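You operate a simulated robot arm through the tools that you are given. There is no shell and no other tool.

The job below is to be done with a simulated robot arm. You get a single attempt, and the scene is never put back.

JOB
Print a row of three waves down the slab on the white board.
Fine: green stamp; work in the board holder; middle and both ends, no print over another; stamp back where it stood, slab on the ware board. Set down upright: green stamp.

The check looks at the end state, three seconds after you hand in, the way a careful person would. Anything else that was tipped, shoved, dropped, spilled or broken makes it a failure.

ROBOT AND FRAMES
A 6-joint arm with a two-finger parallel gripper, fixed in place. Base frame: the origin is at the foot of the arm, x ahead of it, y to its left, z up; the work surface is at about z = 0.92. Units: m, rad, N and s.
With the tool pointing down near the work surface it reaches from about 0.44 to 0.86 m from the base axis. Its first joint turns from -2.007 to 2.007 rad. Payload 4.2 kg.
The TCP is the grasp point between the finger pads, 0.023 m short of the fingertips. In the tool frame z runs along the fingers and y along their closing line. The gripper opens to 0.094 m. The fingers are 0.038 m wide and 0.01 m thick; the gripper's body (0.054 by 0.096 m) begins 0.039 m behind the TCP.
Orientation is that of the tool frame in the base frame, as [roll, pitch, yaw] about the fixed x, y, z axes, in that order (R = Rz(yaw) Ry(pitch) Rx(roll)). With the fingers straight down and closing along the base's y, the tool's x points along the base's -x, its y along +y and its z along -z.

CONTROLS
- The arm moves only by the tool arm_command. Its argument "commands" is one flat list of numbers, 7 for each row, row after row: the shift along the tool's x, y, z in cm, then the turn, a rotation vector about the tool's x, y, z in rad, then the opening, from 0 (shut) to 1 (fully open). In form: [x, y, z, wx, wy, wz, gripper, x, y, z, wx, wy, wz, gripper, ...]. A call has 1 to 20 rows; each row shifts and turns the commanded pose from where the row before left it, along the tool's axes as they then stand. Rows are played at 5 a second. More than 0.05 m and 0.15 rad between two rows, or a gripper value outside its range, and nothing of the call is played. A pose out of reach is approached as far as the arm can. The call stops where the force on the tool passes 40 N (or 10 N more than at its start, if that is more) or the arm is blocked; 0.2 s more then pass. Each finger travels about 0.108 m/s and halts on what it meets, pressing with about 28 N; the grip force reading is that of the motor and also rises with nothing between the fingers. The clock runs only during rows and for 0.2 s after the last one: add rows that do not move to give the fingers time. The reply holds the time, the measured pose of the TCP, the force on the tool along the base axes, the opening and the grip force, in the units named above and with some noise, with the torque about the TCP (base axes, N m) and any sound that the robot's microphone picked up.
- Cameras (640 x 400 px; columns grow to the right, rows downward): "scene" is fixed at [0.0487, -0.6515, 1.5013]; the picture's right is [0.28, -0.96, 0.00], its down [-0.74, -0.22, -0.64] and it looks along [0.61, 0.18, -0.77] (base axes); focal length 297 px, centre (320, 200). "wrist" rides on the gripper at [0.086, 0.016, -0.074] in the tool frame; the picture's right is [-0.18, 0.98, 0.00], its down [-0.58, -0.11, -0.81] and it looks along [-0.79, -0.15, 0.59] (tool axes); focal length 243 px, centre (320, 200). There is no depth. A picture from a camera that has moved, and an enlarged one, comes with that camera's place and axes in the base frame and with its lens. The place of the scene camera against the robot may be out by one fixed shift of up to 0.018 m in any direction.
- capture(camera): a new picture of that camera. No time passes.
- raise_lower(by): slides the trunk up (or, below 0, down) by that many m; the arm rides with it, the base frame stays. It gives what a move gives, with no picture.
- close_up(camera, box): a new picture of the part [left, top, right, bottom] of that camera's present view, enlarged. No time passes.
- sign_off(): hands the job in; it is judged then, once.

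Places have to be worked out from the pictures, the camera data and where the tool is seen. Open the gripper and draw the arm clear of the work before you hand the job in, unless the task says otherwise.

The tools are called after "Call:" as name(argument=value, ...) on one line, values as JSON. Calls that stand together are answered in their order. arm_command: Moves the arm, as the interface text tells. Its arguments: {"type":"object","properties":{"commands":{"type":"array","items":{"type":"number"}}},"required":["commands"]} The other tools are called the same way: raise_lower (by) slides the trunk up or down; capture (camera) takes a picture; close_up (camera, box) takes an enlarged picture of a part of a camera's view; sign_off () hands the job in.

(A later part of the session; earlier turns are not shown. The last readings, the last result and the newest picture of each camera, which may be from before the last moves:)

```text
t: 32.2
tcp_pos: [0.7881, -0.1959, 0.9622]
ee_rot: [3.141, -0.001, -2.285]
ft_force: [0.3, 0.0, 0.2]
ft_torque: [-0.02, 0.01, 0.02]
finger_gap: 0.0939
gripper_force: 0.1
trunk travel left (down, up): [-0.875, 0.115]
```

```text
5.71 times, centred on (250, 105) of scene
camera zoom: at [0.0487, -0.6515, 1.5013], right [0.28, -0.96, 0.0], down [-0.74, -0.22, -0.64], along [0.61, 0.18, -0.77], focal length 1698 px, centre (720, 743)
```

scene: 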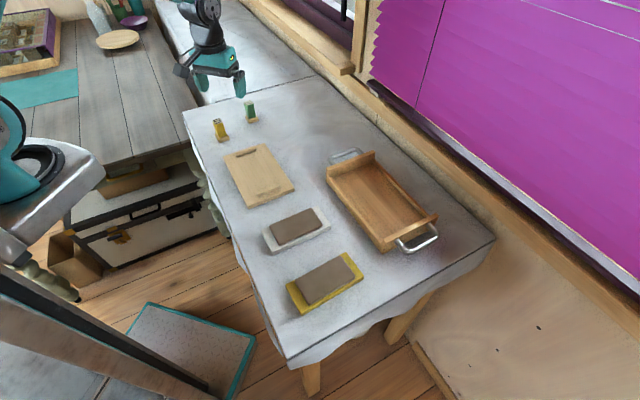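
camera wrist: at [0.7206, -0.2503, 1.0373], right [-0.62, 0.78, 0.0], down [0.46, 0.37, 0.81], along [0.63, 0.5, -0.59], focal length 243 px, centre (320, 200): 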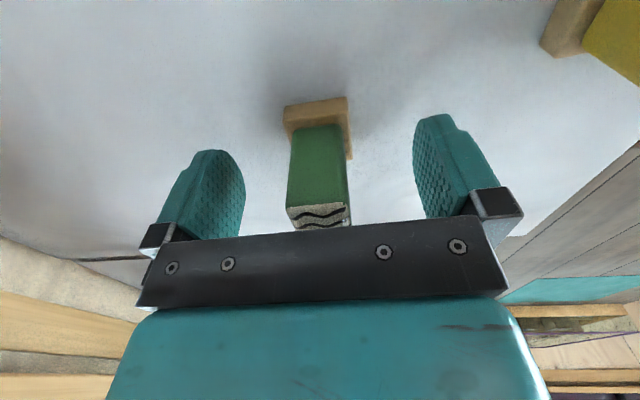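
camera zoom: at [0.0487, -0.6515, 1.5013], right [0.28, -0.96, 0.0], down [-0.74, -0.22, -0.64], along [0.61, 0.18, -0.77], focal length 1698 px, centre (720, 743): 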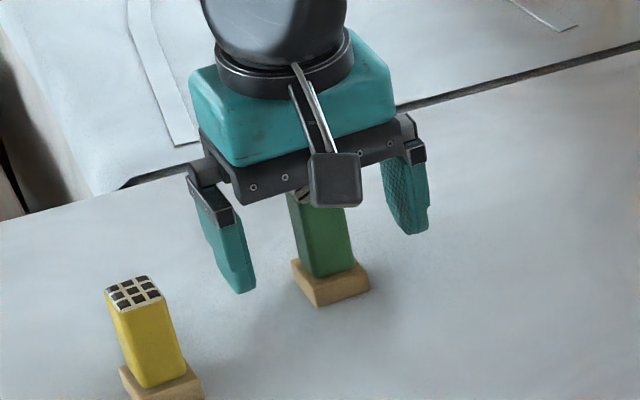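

The handle sits centred between the fingers, the tips clear the foot and there is no contact. I close gradually on it.

Call:
arm_command(commands=[0, 0, 0, 0, 0, 0, 0.7, 0, 0, 0, 0, 0, 0, 0.5, 0, 0, 0, 0, 0, 0, 0.36, 0, 0, 0, 0, 0, 0, 0.3, 0, 0, 0, 0, 0, 0, 0.25, 0, 0, 0, 0, 0, 0, 0.15, 0, 0, 0, 0, 0, 0, 0.1])

Call:
capture(camera="wrist")

Call:
close_up(camera="scene", box=[210, 70, 290, 140])

```text
t: 33.8
tcp_pos: [0.7889, -0.1954, 0.9648]
ee_rot: [3.141, 0.001, -2.285]
ft_force: [0.7, 0.1, 0.5]
ft_torque: [-0.03, 0.02, -0.01]
finger_gap: 0.0255
gripper_force: 27.9
trunk travel left (down, up): [-0.875, 0.115]
```

```text
taken
camera wrist: at [0.7206, -0.2503, 1.0374], right [-0.62, 0.78, 0.0], down [0.46, 0.37, 0.81], along [0.63, 0.5, -0.59], focal length 243 px, centre (320, 200)
```

wrist: 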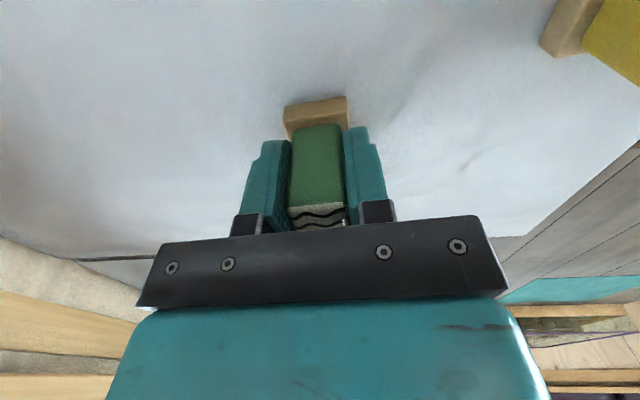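

```text
5.71 times, centred on (250, 105) of scene
camera zoom: at [0.0487, -0.6515, 1.5013], right [0.28, -0.96, 0.0], down [-0.74, -0.22, -0.64], along [0.61, 0.18, -0.77], focal length 1698 px, centre (720, 743)
```

zoom: 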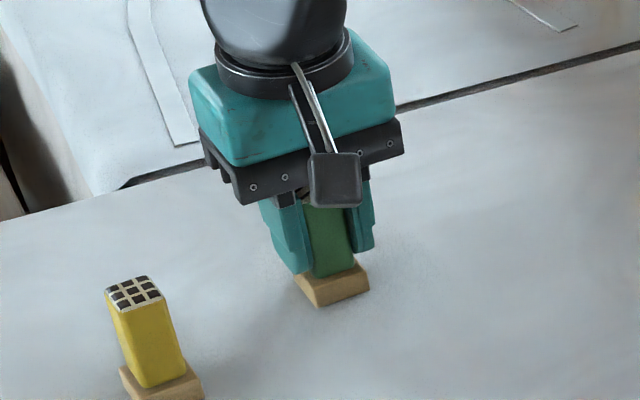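

The grip holds at 25.5 mm and the stamp hardly moved. I lift it straight up and check the load.

Call:
arm_command(commands=[0, 0, -0.5, 0, 0, 0, 0.1, 0, 0, -1.5, 0, 0, 0, 0.1, 0, 0, -3, 0, 0, 0, 0.1, 0, 0, -3, 0, 0, 0, 0.1, 0, 0, -3, 0, 0, 0, 0.1, 0, 0, -3, 0, 0, 0, 0.1, 0, 0, 0, 0, 0, 0, 0.1, 0, 0, 0, 0, 0, 0, 0.1])

Call:
capture(camera="wrist")

Call:
close_up(camera="scene", box=[200, 30, 290, 130])

```text
t: 35.6
tcp_pos: [0.7863, -0.1987, 1.1029]
ee_rot: [-3.142, -0.001, -2.285]
ft_force: [0.6, 0.3, -0.3]
ft_torque: [0.03, 0.02, -0.02]
finger_gap: 0.0255
gripper_force: 27.9
trunk travel left (down, up): [-0.875, 0.115]
```

```text
taken
camera wrist: at [0.7187, -0.2535, 1.1777], right [-0.62, 0.78, 0.0], down [0.46, 0.37, 0.81], along [0.63, 0.5, -0.59], focal length 243 px, centre (320, 200)
```

wrist: 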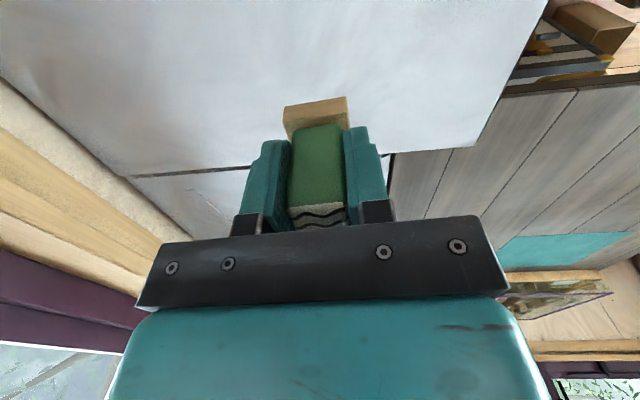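

```text
4.00 times, centred on (245, 80) of scene
camera zoom: at [0.0487, -0.6515, 1.5013], right [0.28, -0.96, 0.0], down [-0.74, -0.22, -0.64], along [0.61, 0.18, -0.77], focal length 1189 px, centre (620, 680)
```

zoom: 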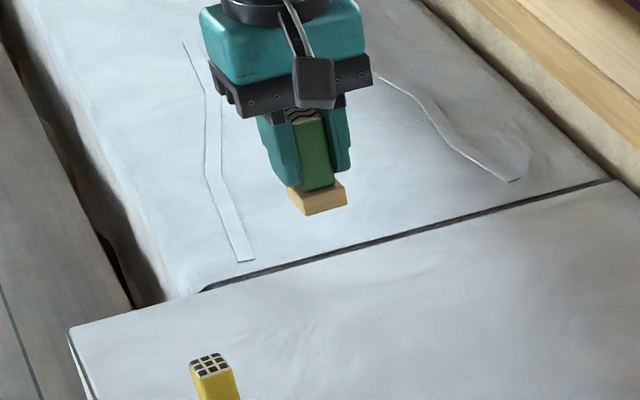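

The foot came up with the handle, so it is one stamp. Before printing I bring it nearer the scene camera and higher, then tilt it to see the underside.

Call:
arm_command(commands=[3.4, 0, -2.5, 0, 0, 0, 0.1, 3.4, 0, -2.5, 0, 0, 0, 0.1, 3.4, 0, -2.5, 0, 0, 0, 0.1, 3.4, 0, -2.5, 0, 0, 0, 0.1, 3.4, 0, -2.5, 0, 0, 0, 0.1, 3.4, 0, -2.5, 0, 0, 0, 0.1, 0, 0, 0, 0, 0.14, 0, 0.1, 0, 0, 0, 0, 0.14, 0, 0.1, 0, 0, 0, 0, 0.14, 0, 0.1, 0, 0, 0, 0, 0.14, 0, 0.1, 0, 0, 0, 0, 0.14, 0, 0.1, 0, 0, 0, 0, 0.14, 0, 0.1, 0, 0, 0, 0, 0, 0, 0.1, 0, 0, 0, 0, 0, 0, 0.1])

Call:
capture(camera="scene")

```text
t: 38.6
tcp_pos: [0.6396, -0.3499, 1.242]
ee_rot: [-3.137, -0.839, -2.285]
ft_force: [0.6, -0.1, 0.2]
ft_torque: [-0.02, 0.0, 0.0]
finger_gap: 0.0256
gripper_force: 28.1
out of reach, approached as far as the arm can: row 12
trunk travel left (down, up): [-0.875, 0.115]
```

```text
taken
```

scene: 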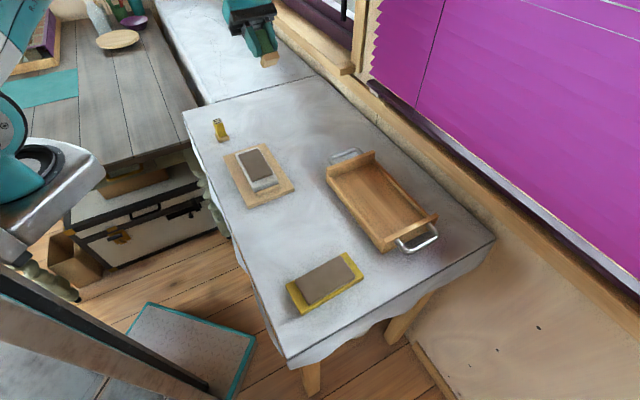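

Call:
close_up(camera="scene", box=[215, 0, 315, 90])

```text
4.44 times, centred on (265, 45) of scene
camera zoom: at [0.0487, -0.6515, 1.5013], right [0.28, -0.96, 0.0], down [-0.74, -0.22, -0.64], along [0.61, 0.18, -0.77], focal length 1321 px, centre (564, 889)
```

zoom: 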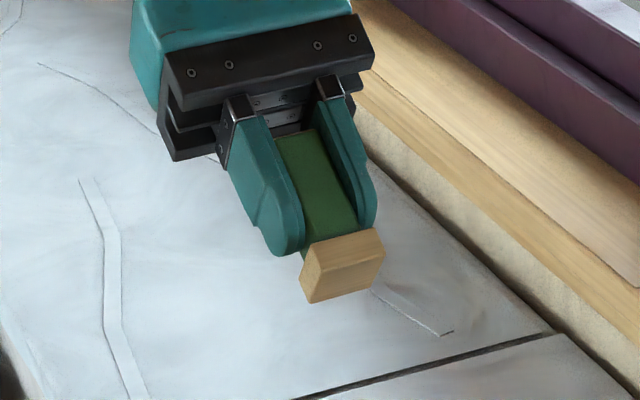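

The arm reached its tilt limit at about 0.84 rad. I zoom tightly on the foot to see whether its underside carries a pattern.

Call:
close_up(camera="scene", box=[255, 45, 285, 72])

```text
14.81 times, centred on (270, 58) of scene
camera zoom: at [0.0487, -0.6515, 1.5013], right [0.28, -0.96, 0.0], down [-0.74, -0.22, -0.64], along [0.61, 0.18, -0.77], focal length 4403 px, centre (1061, 2296)
```

zoom: 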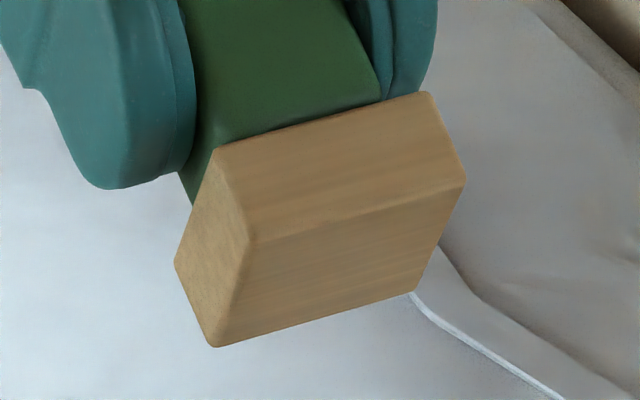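

The underside is a plain flat wooden block, wider than the handle. I take the foot as the print face and the picture on top as its label. I return to vertical and carry it above the slab, aligning to -135°.

Call:
arm_command(commands=[0, 0, 0, 0, -0.14, 0, 0.1, 0, 0, 0, 0, -0.14, 0, 0.1, 0, 0, 0, 0, -0.14, 0, 0.1, 0, 0, 0, 0, -0.14, 0, 0.1, 0, 0, 0, 0, -0.14, 0, 0.1, 0, 0, 0, 0, -0.14, 0, 0.1, 0, 0, 0, 0, 0, 0.07, 0.1, 0.88, 1.5, 2.9, 0, 0, 0, 0.1, 0.88, 1.5, 2.9, 0, 0, 0, 0.1, 0.88, 1.5, 2.9, 0, 0, 0, 0.1, 0.88, 1.5, 2.9, 0, 0, 0, 0.1, 0.88, 1.5, 2.9, 0, 0, 0, 0.1, 0.88, 1.5, 2.9, 0, 0, 0, 0.1, 0, 0, 0, 0, 0, 0, 0.1, 0, 0, 0, 0, 0, 0, 0.1])

Call:
capture(camera="wrist")

Call:
close_up(camera="scene", box=[205, 90, 305, 215])

```text
t: 41.8
tcp_pos: [0.5357, -0.3255, 1.0712]
ee_rot: [-3.141, 0.001, -2.358]
ft_force: [-0.4, 0.5, -0.2]
ft_torque: [0.0, -0.02, 0.03]
finger_gap: 0.0254
gripper_force: 28.1
trunk travel left (down, up): [-0.875, 0.115]
```

```text
taken
camera wrist: at [0.4642, -0.3755, 1.1445], right [-0.56, 0.83, 0.0], down [0.49, 0.33, 0.81], along [0.67, 0.46, -0.59], focal length 243 px, centre (320, 200)
```

wrist: 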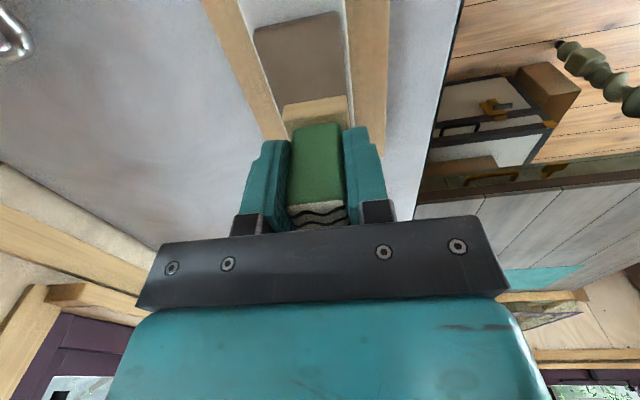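

```text
3.20 times, centred on (255, 152) of scene
camera zoom: at [0.0487, -0.6515, 1.5013], right [0.28, -0.96, 0.0], down [-0.74, -0.22, -0.64], along [0.61, 0.18, -0.77], focal length 951 px, centre (528, 352)
```

zoom: 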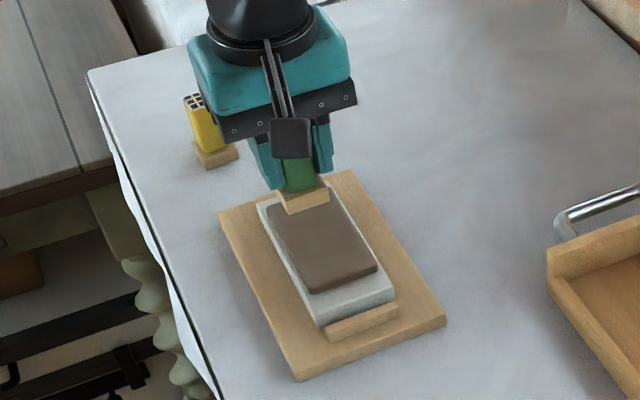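

The commanded pose was clipped during the tilt, and the tool now reads (0.536, -0.3255, 1.071). I take a detailed wrist view to fix the stamp's position in the hand and the slab's position.

Call:
close_up(camera="wrist", box=[200, 0, 410, 150])

Call:
close_up(camera="wrist", box=[260, 80, 380, 160])

```text
2.67 times, centred on (305, 75) of wrist
camera zoom: at [0.4642, -0.3755, 1.1445], right [-0.56, 0.83, 0.0], down [0.49, 0.33, 0.81], along [0.67, 0.46, -0.59], focal length 647 px, centre (360, 533)
```

zoom: 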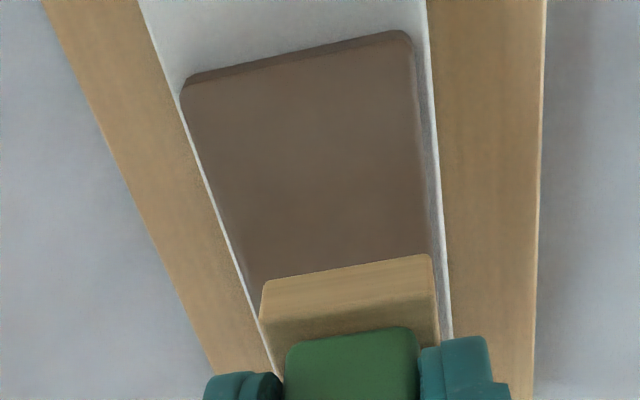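

```text
5.00 times, centred on (320, 120) of wrist
camera zoom: at [0.4642, -0.3755, 1.1445], right [-0.56, 0.83, 0.0], down [0.49, 0.33, 0.81], along [0.67, 0.46, -0.59], focal length 1213 px, centre (320, 600)
```

zoom: 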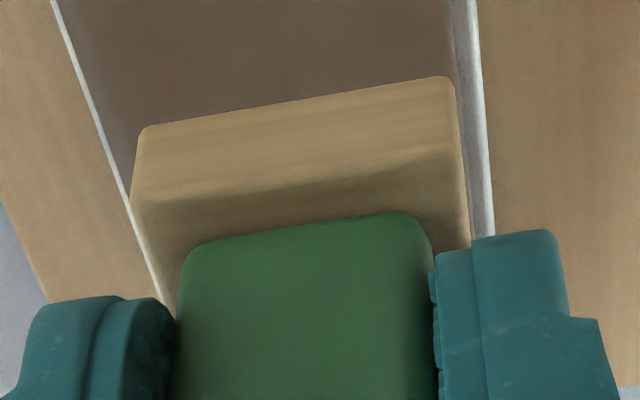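

In tool coordinates the foot is centred within about 1 mm and square to the tool. The slab centre lies at roughly (-19.5, -10.5) mm from the TCP. I move there and stop about 1 cm above the slab to check.

Call:
arm_command(commands=[-0.91, -0.54, 1.0, 0, 0, 0, 0.1, -0.91, -0.54, 1.0, 0, 0, 0, 0.1, 0, 0, 1.5, 0, 0, 0, 0.1, 0, 0, 1.2, 0, 0, 0, 0.1, 0, 0, 0.7, 0, 0, 0, 0.1, 0, 0, 0, 0, 0, 0, 0.1, 0, 0, 0, 0, 0, 0, 0.1])

Call:
close_up(camera="wrist", box=[200, 0, 410, 150])

Call:
close_up(camera="scene", box=[230, 140, 295, 200])

```text
t: 43.4
tcp_pos: [0.5586, -0.3201, 1.0144]
ee_rot: [-3.14, 0.001, -2.356]
ft_force: [0.5, -1.0, -0.8]
ft_torque: [0.03, -0.02, 0.0]
finger_gap: 0.0253
gripper_force: 27.9
trunk travel left (down, up): [-0.875, 0.115]
```

```text
2.67 times, centred on (305, 75) of wrist
camera zoom: at [0.4868, -0.3692, 1.0885], right [-0.56, 0.83, 0.0], down [0.49, 0.33, 0.81], along [0.67, 0.46, -0.59], focal length 647 px, centre (360, 533)
```

zoom: 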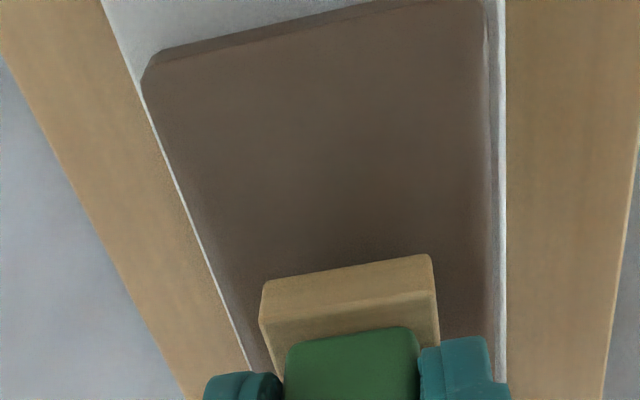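

```text
6.67 times, centred on (262, 170) of scene
camera zoom: at [0.0487, -0.6515, 1.5013], right [0.28, -0.96, 0.0], down [-0.74, -0.22, -0.64], along [0.61, 0.18, -0.77], focal length 1981 px, centre (703, 400)
```

zoom: 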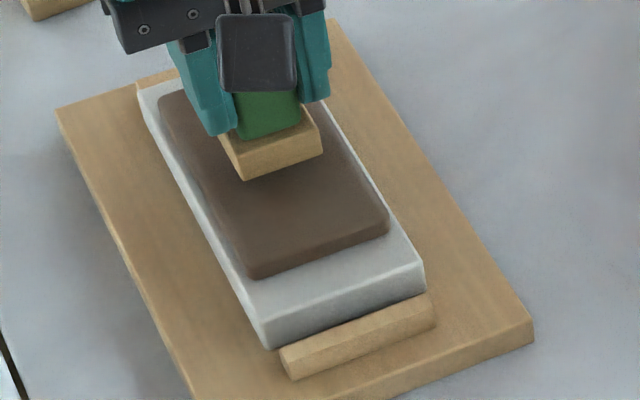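

The foot is centred over the slab to about 1 mm both ways, and about 8 mm above it. I lower in small steps to find first contact.

Call:
arm_command(commands=[0, 0, 0.3, 0, 0, 0, 0.1, 0, 0, 0.2, 0, 0, 0, 0.1, 0, 0, 0, 0, 0, 0, 0.1, 0, 0, 0, 0, 0, 0, 0.1])

Call:
close_up(camera="scene", box=[235, 145, 285, 195])

```text
t: 44.4
tcp_pos: [0.5599, -0.3179, 1.0097]
ee_rot: [3.14, 0.0, -2.356]
ft_force: [-1.1, 0.1, 0.7]
ft_torque: [-0.01, 0.03, 0.01]
finger_gap: 0.0255
gripper_force: 27.8
trunk travel left (down, up): [-0.875, 0.115]
```

```text
8.00 times, centred on (260, 170) of scene
camera zoom: at [0.0487, -0.6515, 1.5013], right [0.28, -0.96, 0.0], down [-0.74, -0.22, -0.64], along [0.61, 0.18, -0.77], focal length 2378 px, centre (800, 440)
```

zoom: 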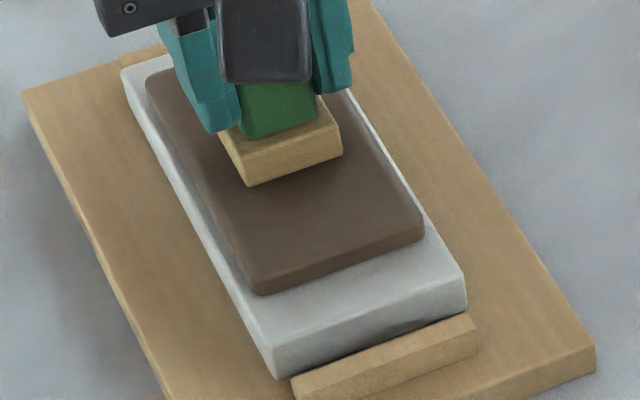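

There is no contact yet. I keep stepping down 1 mm at a time.

Call:
arm_command(commands=[0, 0, 0.1, 0, 0, 0, 0.1, 0, 0, 0.1, 0, 0, 0, 0.1, 0, 0, 0, 0, 0, 0, 0.1])

```text
t: 45.2
tcp_pos: [0.5589, -0.3181, 1.0064]
ee_rot: [-3.141, 0.001, -2.358]
ft_force: [-0.1, 1.0, -0.8]
ft_torque: [0.02, 0.0, 0.0]
finger_gap: 0.0253
gripper_force: 27.6
trunk travel left (down, up): [-0.875, 0.115]
```

Call:
arm_command(commands=[0, 0, 0.1, 0, 0, 0, 0.1, 0, 0, 0.1, 0, 0, 0, 0.1, 0, 0, 0, 0, 0, 0, 0.1])

```text
t: 46.0
tcp_pos: [0.5577, -0.3185, 1.0066]
ee_rot: [-3.139, 0.0, -2.356]
ft_force: [-3.9, 0.9, 16.6]
ft_torque: [0.07, 0.17, 0.01]
finger_gap: 0.0255
gripper_force: 27.6
trunk travel left (down, up): [-0.875, 0.115]
```

Contact at 16.6 N. I hold it a moment, then lift straight off to look at the mark.

Call:
arm_command(commands=[0, 0, 0, 0, 0, 0, 0.1, 0, 0, 0, 0, 0, 0, 0.1])

Call:
arm_command(commands=[0, 0, -0.4, 0, 0, 0, 0.1, 0, 0, -1.0, 0, 0, 0, 0.1, 0, 0, -2.0, 0, 0, 0, 0.1, 0, 0, -2.0, 0, 0, 0, 0.1, 0, 0, 0, 0, 0, 0, 0.1])

Call:
close_up(camera="scene", box=[230, 140, 290, 200])

Call:
close_up(camera="wrist", box=[200, 0, 410, 150])

```text
t: 46.6
tcp_pos: [0.5589, -0.3182, 1.0061]
ee_rot: [-3.139, 0.002, -2.355]
ft_force: [-2.6, -1.4, 23.4]
ft_torque: [-0.05, 0.11, -0.01]
finger_gap: 0.0255
gripper_force: 27.5
trunk travel left (down, up): [-0.875, 0.115]
```

```text
t: 47.8
tcp_pos: [0.5584, -0.3185, 1.0602]
ee_rot: [-3.141, 0.001, -2.355]
ft_force: [-0.1, 0.0, 0.2]
ft_torque: [-0.02, 0.03, 0.01]
finger_gap: 0.0256
gripper_force: 28.0
trunk travel left (down, up): [-0.875, 0.115]
```

```text
6.67 times, centred on (260, 170) of scene
camera zoom: at [0.0487, -0.6515, 1.5013], right [0.28, -0.96, 0.0], down [-0.74, -0.22, -0.64], along [0.61, 0.18, -0.77], focal length 1981 px, centre (720, 400)
```

zoom: 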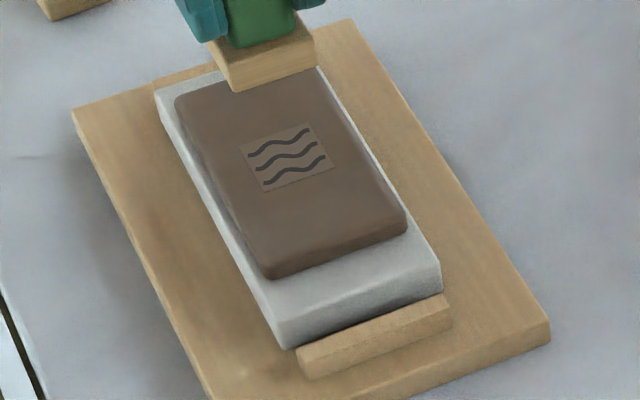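

```text
2.67 times, centred on (305, 75) of wrist
camera zoom: at [0.4858, -0.3685, 1.1347], right [-0.56, 0.83, 0.0], down [0.49, 0.33, 0.81], along [0.67, 0.46, -0.59], focal length 647 px, centre (360, 533)
```

zoom: 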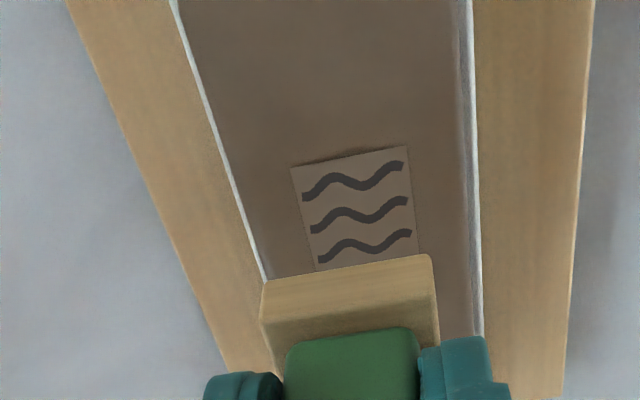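

A clean wave print appeared in the middle, about 29 mm square, so the foot is the die. Before choosing the end spacing I check how well the print is centred along the slab.

Call:
close_up(camera="scene", box=[240, 148, 285, 188])

Call:
arm_command(commands=[2.5, 0, -1.5, 0, 0, 0, 0.1, 2.5, 0, -1.5, 0, 0, 0, 0.1, 2.0, 0, -1, 0, 0, 0, 0.1, 0, 0, 0, 0, 0, 0, 0.1, 0, 0, 0, 0, 0, 0, 0.1])

Call:
capture(camera="wrist")

Call:
close_up(camera="wrist", box=[220, 0, 400, 110])

```text
10.00 times, centred on (262, 168) of scene
camera zoom: at [0.0487, -0.6515, 1.5013], right [0.28, -0.96, 0.0], down [-0.74, -0.22, -0.64], along [0.61, 0.18, -0.77], focal length 2972 px, centre (895, 520)
```

zoom: 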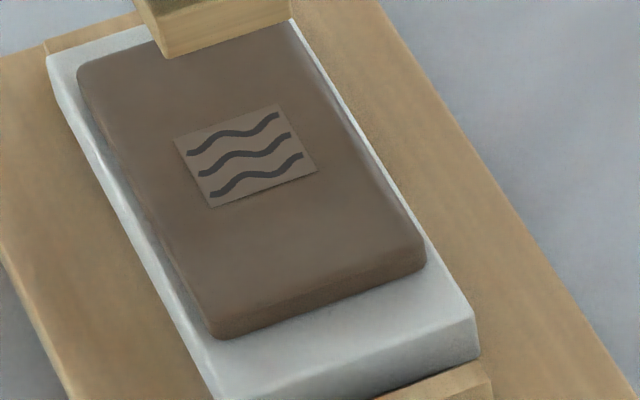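

```text
t: 49.0
tcp_pos: [0.5078, -0.3679, 1.1002]
ee_rot: [3.141, 0.0, -2.357]
ft_force: [0.4, 0.0, -0.2]
ft_torque: [0.02, 0.02, 0.02]
finger_gap: 0.0255
gripper_force: 28.4
trunk travel left (down, up): [-0.875, 0.115]
```

```text
taken
camera wrist: at [0.4363, -0.4188, 1.1744], right [-0.56, 0.83, 0.0], down [0.49, 0.33, 0.81], along [0.67, 0.46, -0.59], focal length 243 px, centre (320, 200)
```

wrist: 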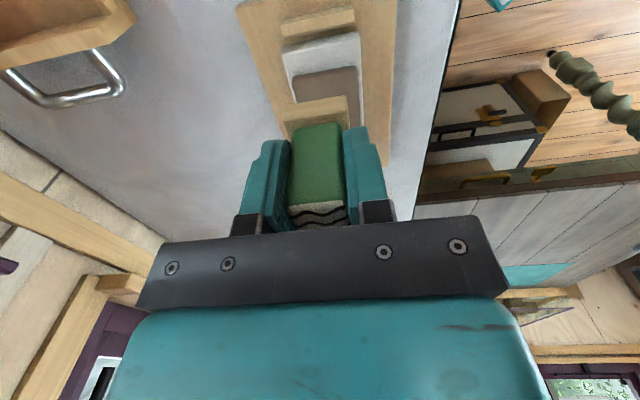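

```text
3.56 times, centred on (310, 55) of wrist
camera zoom: at [0.4363, -0.4188, 1.1744], right [-0.56, 0.83, 0.0], down [0.49, 0.33, 0.81], along [0.67, 0.46, -0.59], focal length 863 px, centre (356, 716)
```

zoom: 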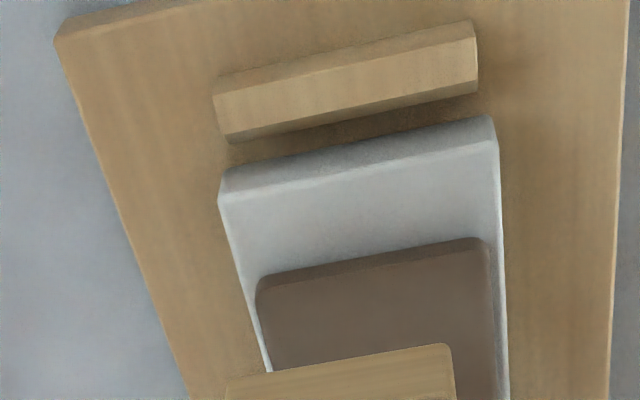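

The print is square to the slab and within about 1 mm of its centre. Next is the near-end print, 35 mm toward the near end, which leaves about 6 mm between prints. I approach to 5 mm above the contact height first.

Call:
arm_command(commands=[-1.75, 0, 1.0, 0, 0, 0, 0.1, -1.75, 0, 1.0, 0, 0, 0, 0.1, 0, 0, 2, 0, 0, 0, 0.1, 0, 0, 2, 0, 0, 0, 0.1, 0, 0, 1.5, 0, 0, 0, 0.1, 0, 0, 1.0, 0, 0, 0, 0.1, 0, 0, 0.4, 0, 0, 0, 0.1, 0, 0, 0, 0, 0, 0, 0.1, 0, 0, 0, 0, 0, 0, 0.1])

Call:
close_up(camera="wrist", box=[200, 0, 410, 150])

Call:
close_up(camera="scene", box=[235, 145, 285, 195])

```text
t: 51.0
tcp_pos: [0.5338, -0.3421, 1.0098]
ee_rot: [-3.142, -0.001, -2.356]
ft_force: [-0.3, -0.8, -0.2]
ft_torque: [-0.02, -0.01, 0.01]
finger_gap: 0.0253
gripper_force: 28.1
trunk travel left (down, up): [-0.875, 0.115]
```

```text
2.67 times, centred on (305, 75) of wrist
camera zoom: at [0.4629, -0.3928, 1.0844], right [-0.56, 0.83, 0.0], down [0.49, 0.33, 0.81], along [0.67, 0.46, -0.59], focal length 647 px, centre (360, 533)
```

zoom: 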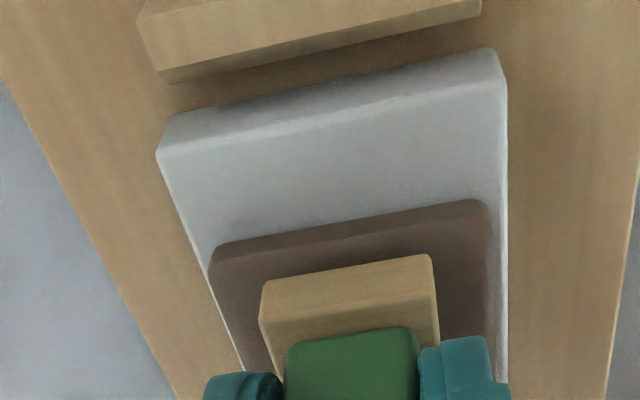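

```text
8.00 times, centred on (260, 170) of scene
camera zoom: at [0.0487, -0.6515, 1.5013], right [0.28, -0.96, 0.0], down [-0.74, -0.22, -0.64], along [0.61, 0.18, -0.77], focal length 2378 px, centre (800, 440)
```

zoom: 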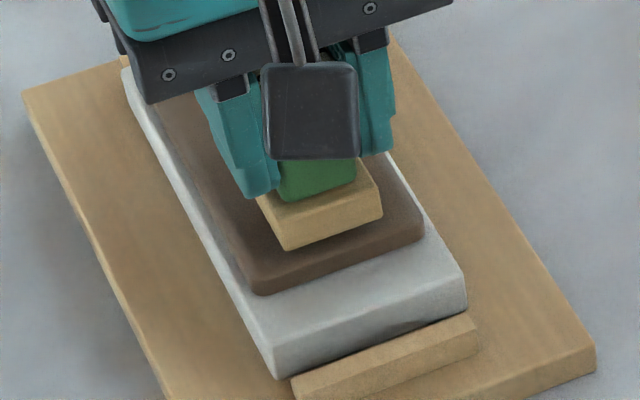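

There is about 4 mm of slab left beyond the foot at this end, so I shift 1 mm further out. Then I lower in small steps onto the clay.

Call:
arm_command(commands=[0.1, 0, 0.2, 0, 0, 0, 0.1, 0, 0, 0.1, 0, 0, 0, 0.1, 0, 0, 0.1, 0, 0, 0, 0.1, 0, 0, 0, 0, 0, 0, 0.1])

```text
t: 52.0
tcp_pos: [0.5324, -0.3426, 1.0061]
ee_rot: [-3.141, 0.0, -2.356]
ft_force: [0.3, -0.2, -1.2]
ft_torque: [0.03, -0.01, 0.0]
finger_gap: 0.0257
gripper_force: 27.7
trunk travel left (down, up): [-0.875, 0.115]
```

Call:
arm_command(commands=[0, 0, 0.1, 0, 0, 0, 0.1, 0, 0, 0, 0, 0, 0, 0.1, 0, 0, 0, 0, 0, 0, 0.1])

```text
t: 52.8
tcp_pos: [0.5326, -0.3441, 1.0067]
ee_rot: [-3.141, 0.001, -2.356]
ft_force: [-1.7, 1.1, 8.7]
ft_torque: [0.1, 0.05, 0.0]
finger_gap: 0.0256
gripper_force: 28.2
trunk travel left (down, up): [-0.875, 0.115]
```

Light contact at 8.7 N. I press another millimetre to match the first print's force and hold.

Call:
arm_command(commands=[0, 0, 0.08, 0, 0, 0, 0.1, 0, 0, 0, 0, 0, 0, 0.1, 0, 0, 0, 0, 0, 0, 0.1, 0, 0, 0, 0, 0, 0, 0.1])

Call:
arm_command(commands=[0, 0, -0.4, 0, 0, 0, 0.1, 0, 0, -1.0, 0, 0, 0, 0.1, 0, 0, -2.0, 0, 0, 0, 0.1, 0, 0, -2.0, 0, 0, 0, 0.1, 0, 0, 0, 0, 0, 0, 0.1])

Call:
close_up(camera="scene", box=[235, 145, 285, 195])

Call:
close_up(camera="wrist", box=[200, 0, 410, 150])

```text
t: 53.8
tcp_pos: [0.5326, -0.3437, 1.0045]
ee_rot: [-3.141, -0.001, -2.357]
ft_force: [-0.9, 3.1, 27.2]
ft_torque: [0.13, -0.01, -0.01]
finger_gap: 0.0257
gripper_force: 28.4
trunk travel left (down, up): [-0.875, 0.115]
```

```text
t: 55.0
tcp_pos: [0.5319, -0.3453, 1.058]
ee_rot: [-3.141, -0.002, -2.357]
ft_force: [0.6, -0.3, -0.4]
ft_torque: [0.04, -0.02, -0.03]
finger_gap: 0.0254
gripper_force: 27.8
trunk travel left (down, up): [-0.875, 0.115]
```

```text
8.00 times, centred on (260, 170) of scene
camera zoom: at [0.0487, -0.6515, 1.5013], right [0.28, -0.96, 0.0], down [-0.74, -0.22, -0.64], along [0.61, 0.18, -0.77], focal length 2378 px, centre (800, 440)
```

zoom: 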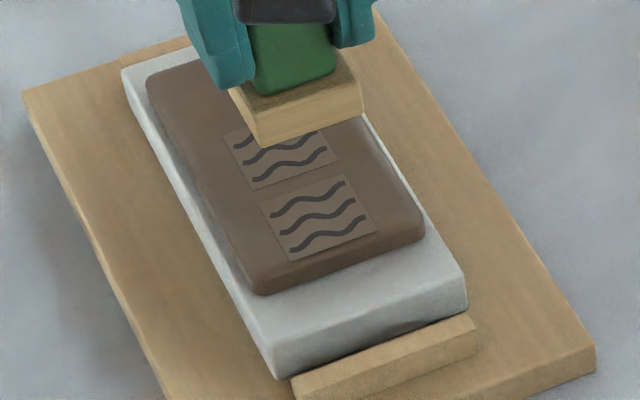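

```text
2.67 times, centred on (305, 75) of wrist
camera zoom: at [0.4596, -0.3951, 1.1326], right [-0.56, 0.83, 0.0], down [0.49, 0.33, 0.81], along [0.67, 0.46, -0.59], focal length 647 px, centre (360, 533)
```

zoom: 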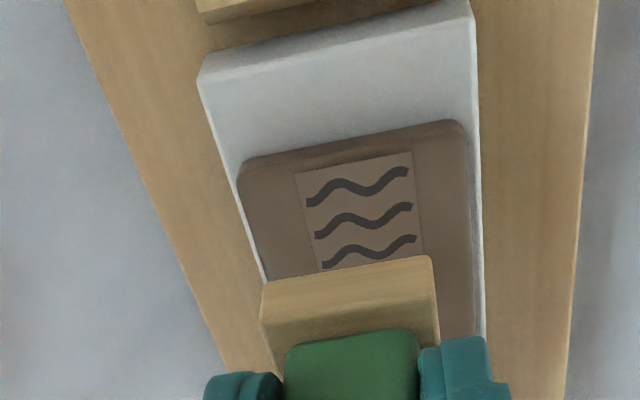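

The near-end print is clean and separated from the middle one. Now I move 70 mm back along the slab to the far end at the raised height, then approach to 5 mm above contact.

Call:
arm_command(commands=[-2.4, 0, 0, 0, 0, 0, 0.1, -2.4, 0, 0, 0, 0, 0, 0.1, -2.2, 0, 0, 0, 0, 0, 0.1, 0, 0, 1.5, 0, 0, 0, 0.1, 0, 0, 1.5, 0, 0, 0, 0.1, 0, 0, 1.0, 0, 0, 0, 0.1, 0, 0, 0.8, 0, 0, 0, 0.1, 0, 0, 0, 0, 0, 0, 0.1, 0, 0, 0, 0, 0, 0, 0.1])

Call:
close_up(camera="wrist", box=[200, 0, 410, 150])

Call:
close_up(camera="scene", box=[235, 140, 285, 190])

```text
t: 57.0
tcp_pos: [0.5815, -0.2943, 1.0103]
ee_rot: [3.14, 0.0, -2.354]
ft_force: [0.0, 0.4, -0.6]
ft_torque: [-0.02, 0.03, -0.02]
finger_gap: 0.0254
gripper_force: 27.8
trunk travel left (down, up): [-0.875, 0.115]
```

```text
2.67 times, centred on (305, 75) of wrist
camera zoom: at [0.5104, -0.3442, 1.0842], right [-0.56, 0.83, 0.0], down [0.49, 0.33, 0.81], along [0.67, 0.46, -0.59], focal length 647 px, centre (360, 533)
```

zoom: 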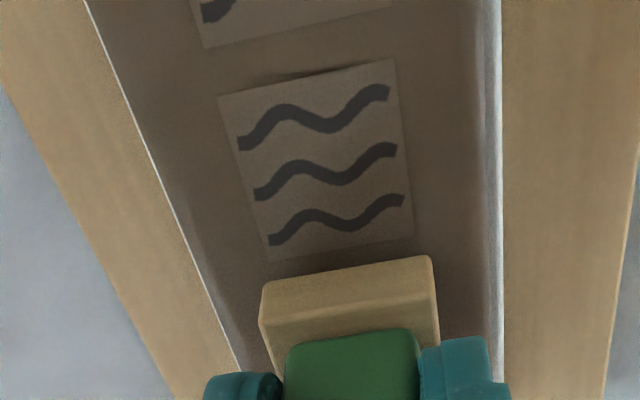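

```text
8.00 times, centred on (260, 165) of scene
camera zoom: at [0.0487, -0.6515, 1.5013], right [0.28, -0.96, 0.0], down [-0.74, -0.22, -0.64], along [0.61, 0.18, -0.77], focal length 2378 px, centre (800, 480)
```

zoom: 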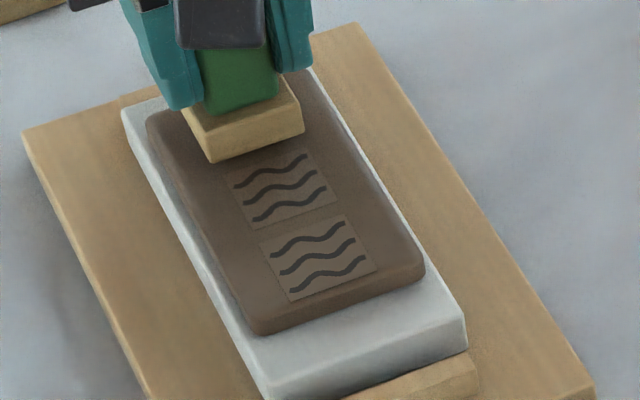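

The far position leaves about a 5 mm gap to the middle print, and by the scene view the slab ends ±53 mm from the middle print centre. I shift 1 mm outward for symmetry and lower stepwise.

Call:
arm_command(commands=[-0.1, 0, 0.2, 0, 0, 0, 0.1, 0, 0, 0.1, 0, 0, 0, 0.1, 0, 0, 0.1, 0, 0, 0, 0.1, 0, 0, 0, 0, 0, 0, 0.1])

Call:
arm_command(commands=[0, 0, 0.1, 0, 0, 0, 0.1, 0, 0, 0, 0, 0, 0, 0.1, 0, 0, 0, 0, 0, 0, 0.1])

```text
t: 58.0
tcp_pos: [0.5824, -0.2941, 1.0059]
ee_rot: [3.141, 0.0, -2.355]
ft_force: [0.5, 0.3, -0.9]
ft_torque: [-0.02, -0.01, 0.0]
finger_gap: 0.0255
gripper_force: 27.7
trunk travel left (down, up): [-0.875, 0.115]
```

```text
t: 58.8
tcp_pos: [0.5828, -0.2932, 1.0056]
ee_rot: [3.141, 0.0, -2.356]
ft_force: [-0.4, -0.4, 2.1]
ft_torque: [-0.03, -0.02, 0.01]
finger_gap: 0.0255
gripper_force: 28.3
trunk travel left (down, up): [-0.875, 0.115]
```

First touch at about 2 N. I press a further 1 mm and read the force.

Call:
arm_command(commands=[0, 0, 0.1, 0, 0, 0, 0.1, 0, 0, 0, 0, 0, 0, 0.1, 0, 0, 0, 0, 0, 0, 0.1])

```text
t: 59.6
tcp_pos: [0.5832, -0.2942, 1.0053]
ee_rot: [-3.14, 0.0, -2.355]
ft_force: [-2.8, 1.1, 22.2]
ft_torque: [0.01, 0.17, 0.0]
finger_gap: 0.0255
gripper_force: 27.9
trunk travel left (down, up): [-0.875, 0.115]
```

The force is 22 N, similar to the other two prints. I hold briefly and lift straight off.

Call:
arm_command(commands=[0, 0, 0, 0, 0, 0, 0.1, 0, 0, 0, 0, 0, 0, 0.1, 0, 0, -0.4, 0, 0, 0, 0.1, 0, 0, -1.0, 0, 0, 0, 0.1, 0, 0, -2.0, 0, 0, 0, 0.1, 0, 0, -3.0, 0, 0, 0, 0.1, 0, 0, -3.0, 0, 0, 0, 0.1, 0, 0, -1.0, 0, 0, 0, 0.1, 0, 0, 0, 0, 0, 0, 0.1])

Call:
close_up(camera="scene", box=[235, 140, 285, 190])

Call:
capture(camera="wrist")

```text
t: 61.6
tcp_pos: [0.5823, -0.2943, 1.1101]
ee_rot: [-3.141, 0.001, -2.356]
ft_force: [0.5, -0.3, -0.6]
ft_torque: [-0.01, 0.05, -0.02]
finger_gap: 0.0257
gripper_force: 27.3
trunk travel left (down, up): [-0.875, 0.115]
```

```text
8.00 times, centred on (260, 165) of scene
camera zoom: at [0.0487, -0.6515, 1.5013], right [0.28, -0.96, 0.0], down [-0.74, -0.22, -0.64], along [0.61, 0.18, -0.77], focal length 2378 px, centre (800, 480)
```

zoom: 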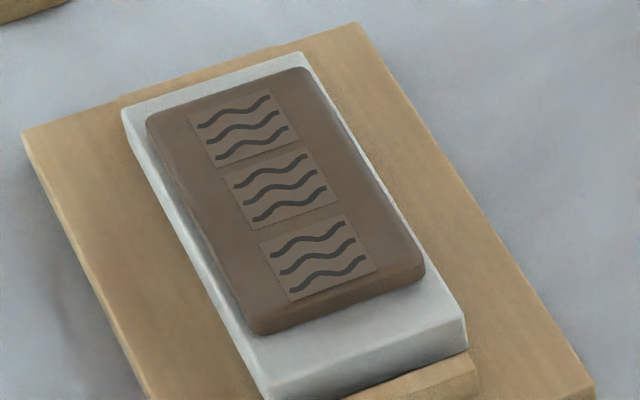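

```text
taken
camera wrist: at [0.5107, -0.344, 1.1842], right [-0.56, 0.83, 0.0], down [0.49, 0.33, 0.81], along [0.67, 0.46, -0.59], focal length 243 px, centre (320, 200)
```

wrist: 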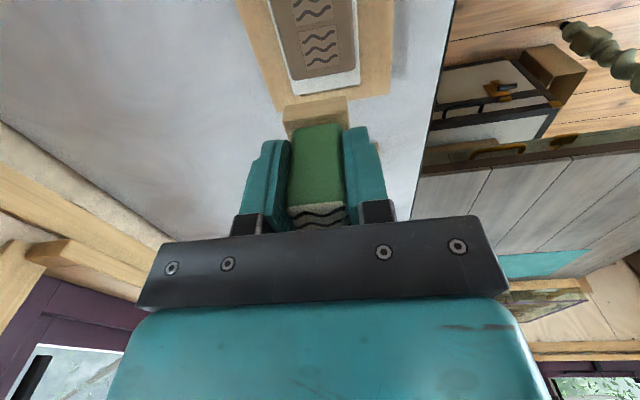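

All three wave prints are clean, aligned and separate. I now take the stamp back: yaw to -2.2855 rad, over its original spot at (0.7886, -0.1955) in TCP terms, coming down to a safe height first.

Call:
arm_command(commands=[0, 0, 0, 0, 0, -0.0705, 0.1, -3.0, -1.3, 0, 0, 0, 0, 0.1, -3.0, -1.3, 0, 0, 0, 0, 0.1, -3.0, -1.3, 0.5, 0, 0, 0, 0.1, -3.0, -1.3, 0.8, 0, 0, 0, 0.1, -3.0, -1.3, 1, 0, 0, 0, 0.1, -3.0, -1.3, 1, 0, 0, 0, 0.1, -3.0, -1.29, 1, 0, 0, 0, 0.1, 0, 0, 2, 0, 0, 0, 0.1, 0, 0, 2, 0, 0, 0, 0.1, 0, 0, 0, 0, 0, 0, 0.1, 0, 0, 0, 0, 0, 0, 0.1])

Call:
close_up(camera="scene", box=[210, 70, 290, 140])

Call:
capture(camera="wrist")

```text
t: 64.2
tcp_pos: [0.7891, -0.1937, 1.0249]
ee_rot: [-3.141, 0.0, -2.286]
ft_force: [-0.5, -0.1, -1.0]
ft_torque: [0.0, 0.0, 0.02]
finger_gap: 0.0253
gripper_force: 28.4
trunk travel left (down, up): [-0.875, 0.115]
```

```text
5.71 times, centred on (250, 105) of scene
camera zoom: at [0.0487, -0.6515, 1.5013], right [0.28, -0.96, 0.0], down [-0.74, -0.22, -0.64], along [0.61, 0.18, -0.77], focal length 1698 px, centre (720, 743)
```

zoom: 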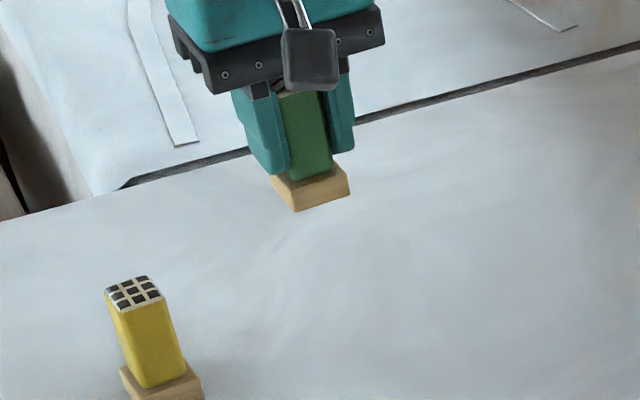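

```text
taken
camera wrist: at [0.7215, -0.2488, 1.0992], right [-0.62, 0.78, 0.0], down [0.46, 0.37, 0.81], along [0.63, 0.5, -0.59], focal length 243 px, centre (320, 200)
```

wrist: 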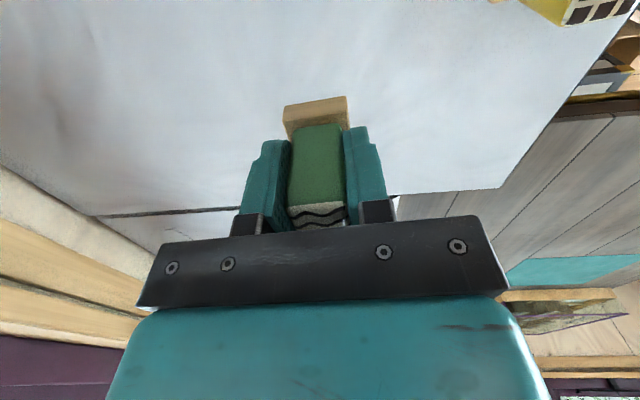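

I am above the original spot. I descend to about 8 mm above the table and compare with the picture from when it was gripped.

Call:
arm_command(commands=[0, 0, 1.5, 0, 0, 0, 0.1, 0, 0, 1.5, 0, 0, 0, 0.1, 0, 0, 1.5, 0, 0, 0, 0.1, 0, 0, 1.0, 0, 0, 0, 0.1, 0, 0, 0, 0, 0, 0, 0.1, 0, 0, 0, 0, 0, 0, 0.1])

Call:
close_up(camera="scene", box=[210, 70, 290, 140])

Call:
capture(camera="wrist")

```text
t: 65.6
tcp_pos: [0.7901, -0.1931, 0.9691]
ee_rot: [-3.14, 0.0, -2.286]
ft_force: [0.4, -0.8, -0.6]
ft_torque: [-0.01, 0.02, -0.01]
finger_gap: 0.0255
gripper_force: 27.8
trunk travel left (down, up): [-0.875, 0.115]
```

```text
5.71 times, centred on (250, 105) of scene
camera zoom: at [0.0487, -0.6515, 1.5013], right [0.28, -0.96, 0.0], down [-0.74, -0.22, -0.64], along [0.61, 0.18, -0.77], focal length 1698 px, centre (720, 743)
```

zoom: 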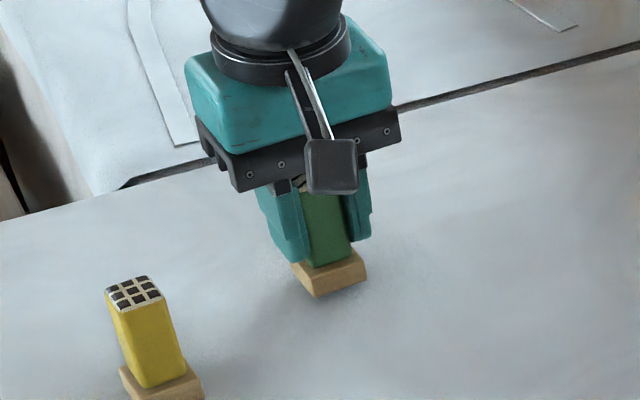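

```text
taken
camera wrist: at [0.7218, -0.2491, 1.0438], right [-0.62, 0.78, 0.0], down [0.46, 0.37, 0.81], along [0.63, 0.5, -0.59], focal length 243 px, centre (320, 200)
```

wrist: 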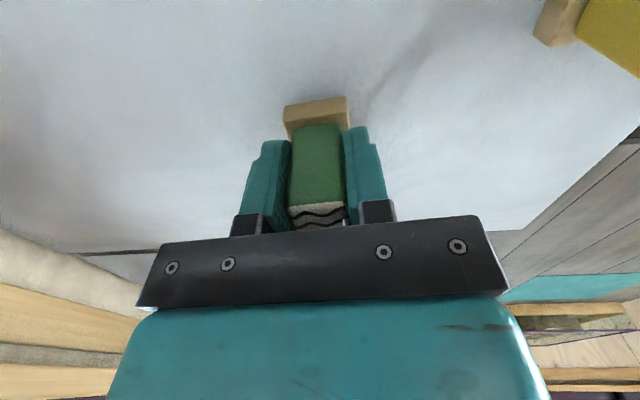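

Compared with the grip pose I am about 1.7 mm too far out (+x, +y). I correct that along the tool's x and lower toward the table in small steps.

Call:
arm_command(commands=[0.16, 0, 0, 0, 0, 0, 0.1, 0, 0, 0.2, 0, 0, 0, 0.1, 0, 0, 0.1, 0, 0, 0, 0.1, 0, 0, 0, 0, 0, 0, 0.1, 0, 0, 0, 0, 0, 0, 0.1])

Call:
close_up(camera="scene", box=[210, 70, 290, 140])

```text
t: 66.8
tcp_pos: [0.7889, -0.1958, 0.9669]
ee_rot: [-3.141, 0.001, -2.285]
ft_force: [-0.6, 0.7, -0.9]
ft_torque: [-0.01, -0.03, 0.02]
finger_gap: 0.0254
gripper_force: 28.1
trunk travel left (down, up): [-0.875, 0.115]
```

```text
5.71 times, centred on (250, 105) of scene
camera zoom: at [0.0487, -0.6515, 1.5013], right [0.28, -0.96, 0.0], down [-0.74, -0.22, -0.64], along [0.61, 0.18, -0.77], focal length 1698 px, centre (720, 743)
```

zoom: 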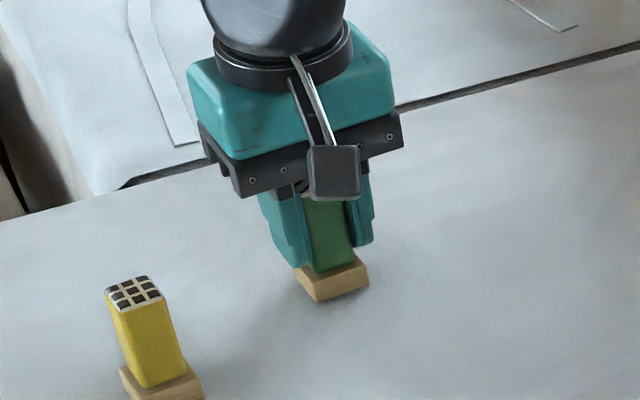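

The position matches, and the foot still has about 3–4 mm to go. I continue down gently.

Call:
arm_command(commands=[0, 0, 0.1, 0, 0, 0, 0.1, 0, 0, 0.1, 0, 0, 0, 0.1, 0, 0, 0, 0, 0, 0, 0.1, 0, 0, 0, 0, 0, 0, 0.1])

```text
t: 67.8
tcp_pos: [0.7878, -0.1961, 0.9654]
ee_rot: [3.141, -0.001, -2.286]
ft_force: [-0.7, 0.0, -0.2]
ft_torque: [0.01, -0.01, 0.02]
finger_gap: 0.0255
gripper_force: 28.1
trunk travel left (down, up): [-0.875, 0.115]
```

Call:
arm_command(commands=[0, 0, 0.1, 0, 0, 0, 0.1, 0, 0, 0, 0, 0, 0, 0.1, 0, 0, 0, 0, 0, 0, 0.1])

Call:
close_up(camera="scene", box=[210, 70, 290, 140])

```text
t: 68.6
tcp_pos: [0.7893, -0.1947, 0.965]
ee_rot: [3.14, -0.001, -2.286]
ft_force: [0.8, 0.9, 0.3]
ft_torque: [0.02, -0.01, -0.05]
finger_gap: 0.0256
gripper_force: 28.2
trunk travel left (down, up): [-0.875, 0.115]
```

```text
5.71 times, centred on (250, 105) of scene
camera zoom: at [0.0487, -0.6515, 1.5013], right [0.28, -0.96, 0.0], down [-0.74, -0.22, -0.64], along [0.61, 0.18, -0.77], focal length 1698 px, centre (720, 743)
```

zoom: 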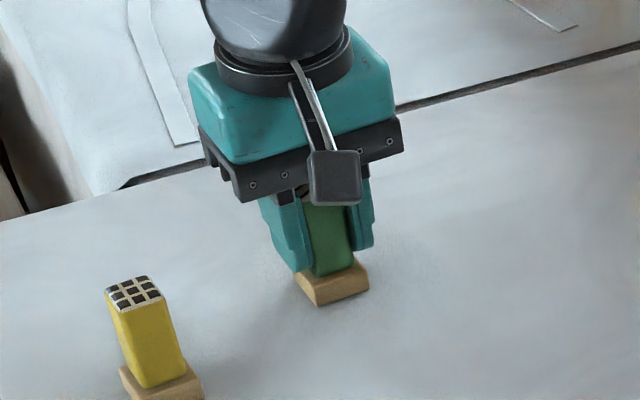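

The foot corner is within about a pixel of the original picture but not loaded yet. One more millimetre.

Call:
arm_command(commands=[0, 0, 0.1, 0, 0, 0, 0.1, 0, 0, 0, 0, 0, 0, 0.1, 0, 0, 0, 0, 0, 0, 0.1])

```text
t: 69.4
tcp_pos: [0.789, -0.1971, 0.9642]
ee_rot: [-3.141, 0.001, -2.286]
ft_force: [0.4, 0.7, -0.1]
ft_torque: [0.0, -0.01, 0.01]
finger_gap: 0.0254
gripper_force: 27.8
trunk travel left (down, up): [-0.875, 0.115]
```

Call:
arm_command(commands=[0, 0, 0.05, 0, 0, 0, 0.1, 0, 0, 0.05, 0, 0, 0, 0.1, 0, 0, 0, 0, 0, 0, 0.1, 0, 0, 0, 0, 0, 0, 0.1])

Call:
close_up(camera="scene", box=[210, 70, 290, 140])

```text
t: 70.4
tcp_pos: [0.7886, -0.1961, 0.9629]
ee_rot: [-3.14, -0.001, -2.287]
ft_force: [-0.6, -1.8, 3.4]
ft_torque: [-0.04, 0.03, 0.02]
finger_gap: 0.0255
gripper_force: 28.1
trunk travel left (down, up): [-0.875, 0.115]
```

```text
5.71 times, centred on (250, 105) of scene
camera zoom: at [0.0487, -0.6515, 1.5013], right [0.28, -0.96, 0.0], down [-0.74, -0.22, -0.64], along [0.61, 0.18, -0.77], focal length 1698 px, centre (720, 743)
```

zoom: 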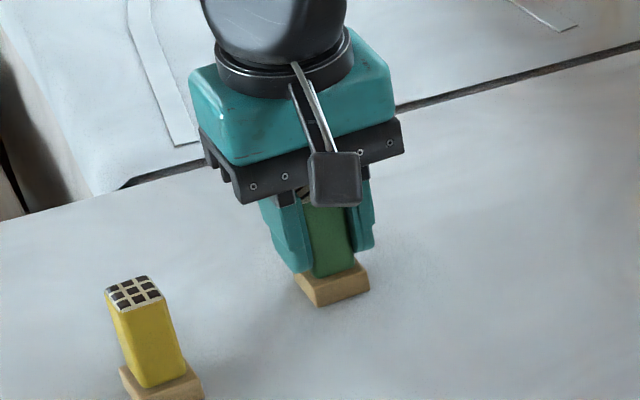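

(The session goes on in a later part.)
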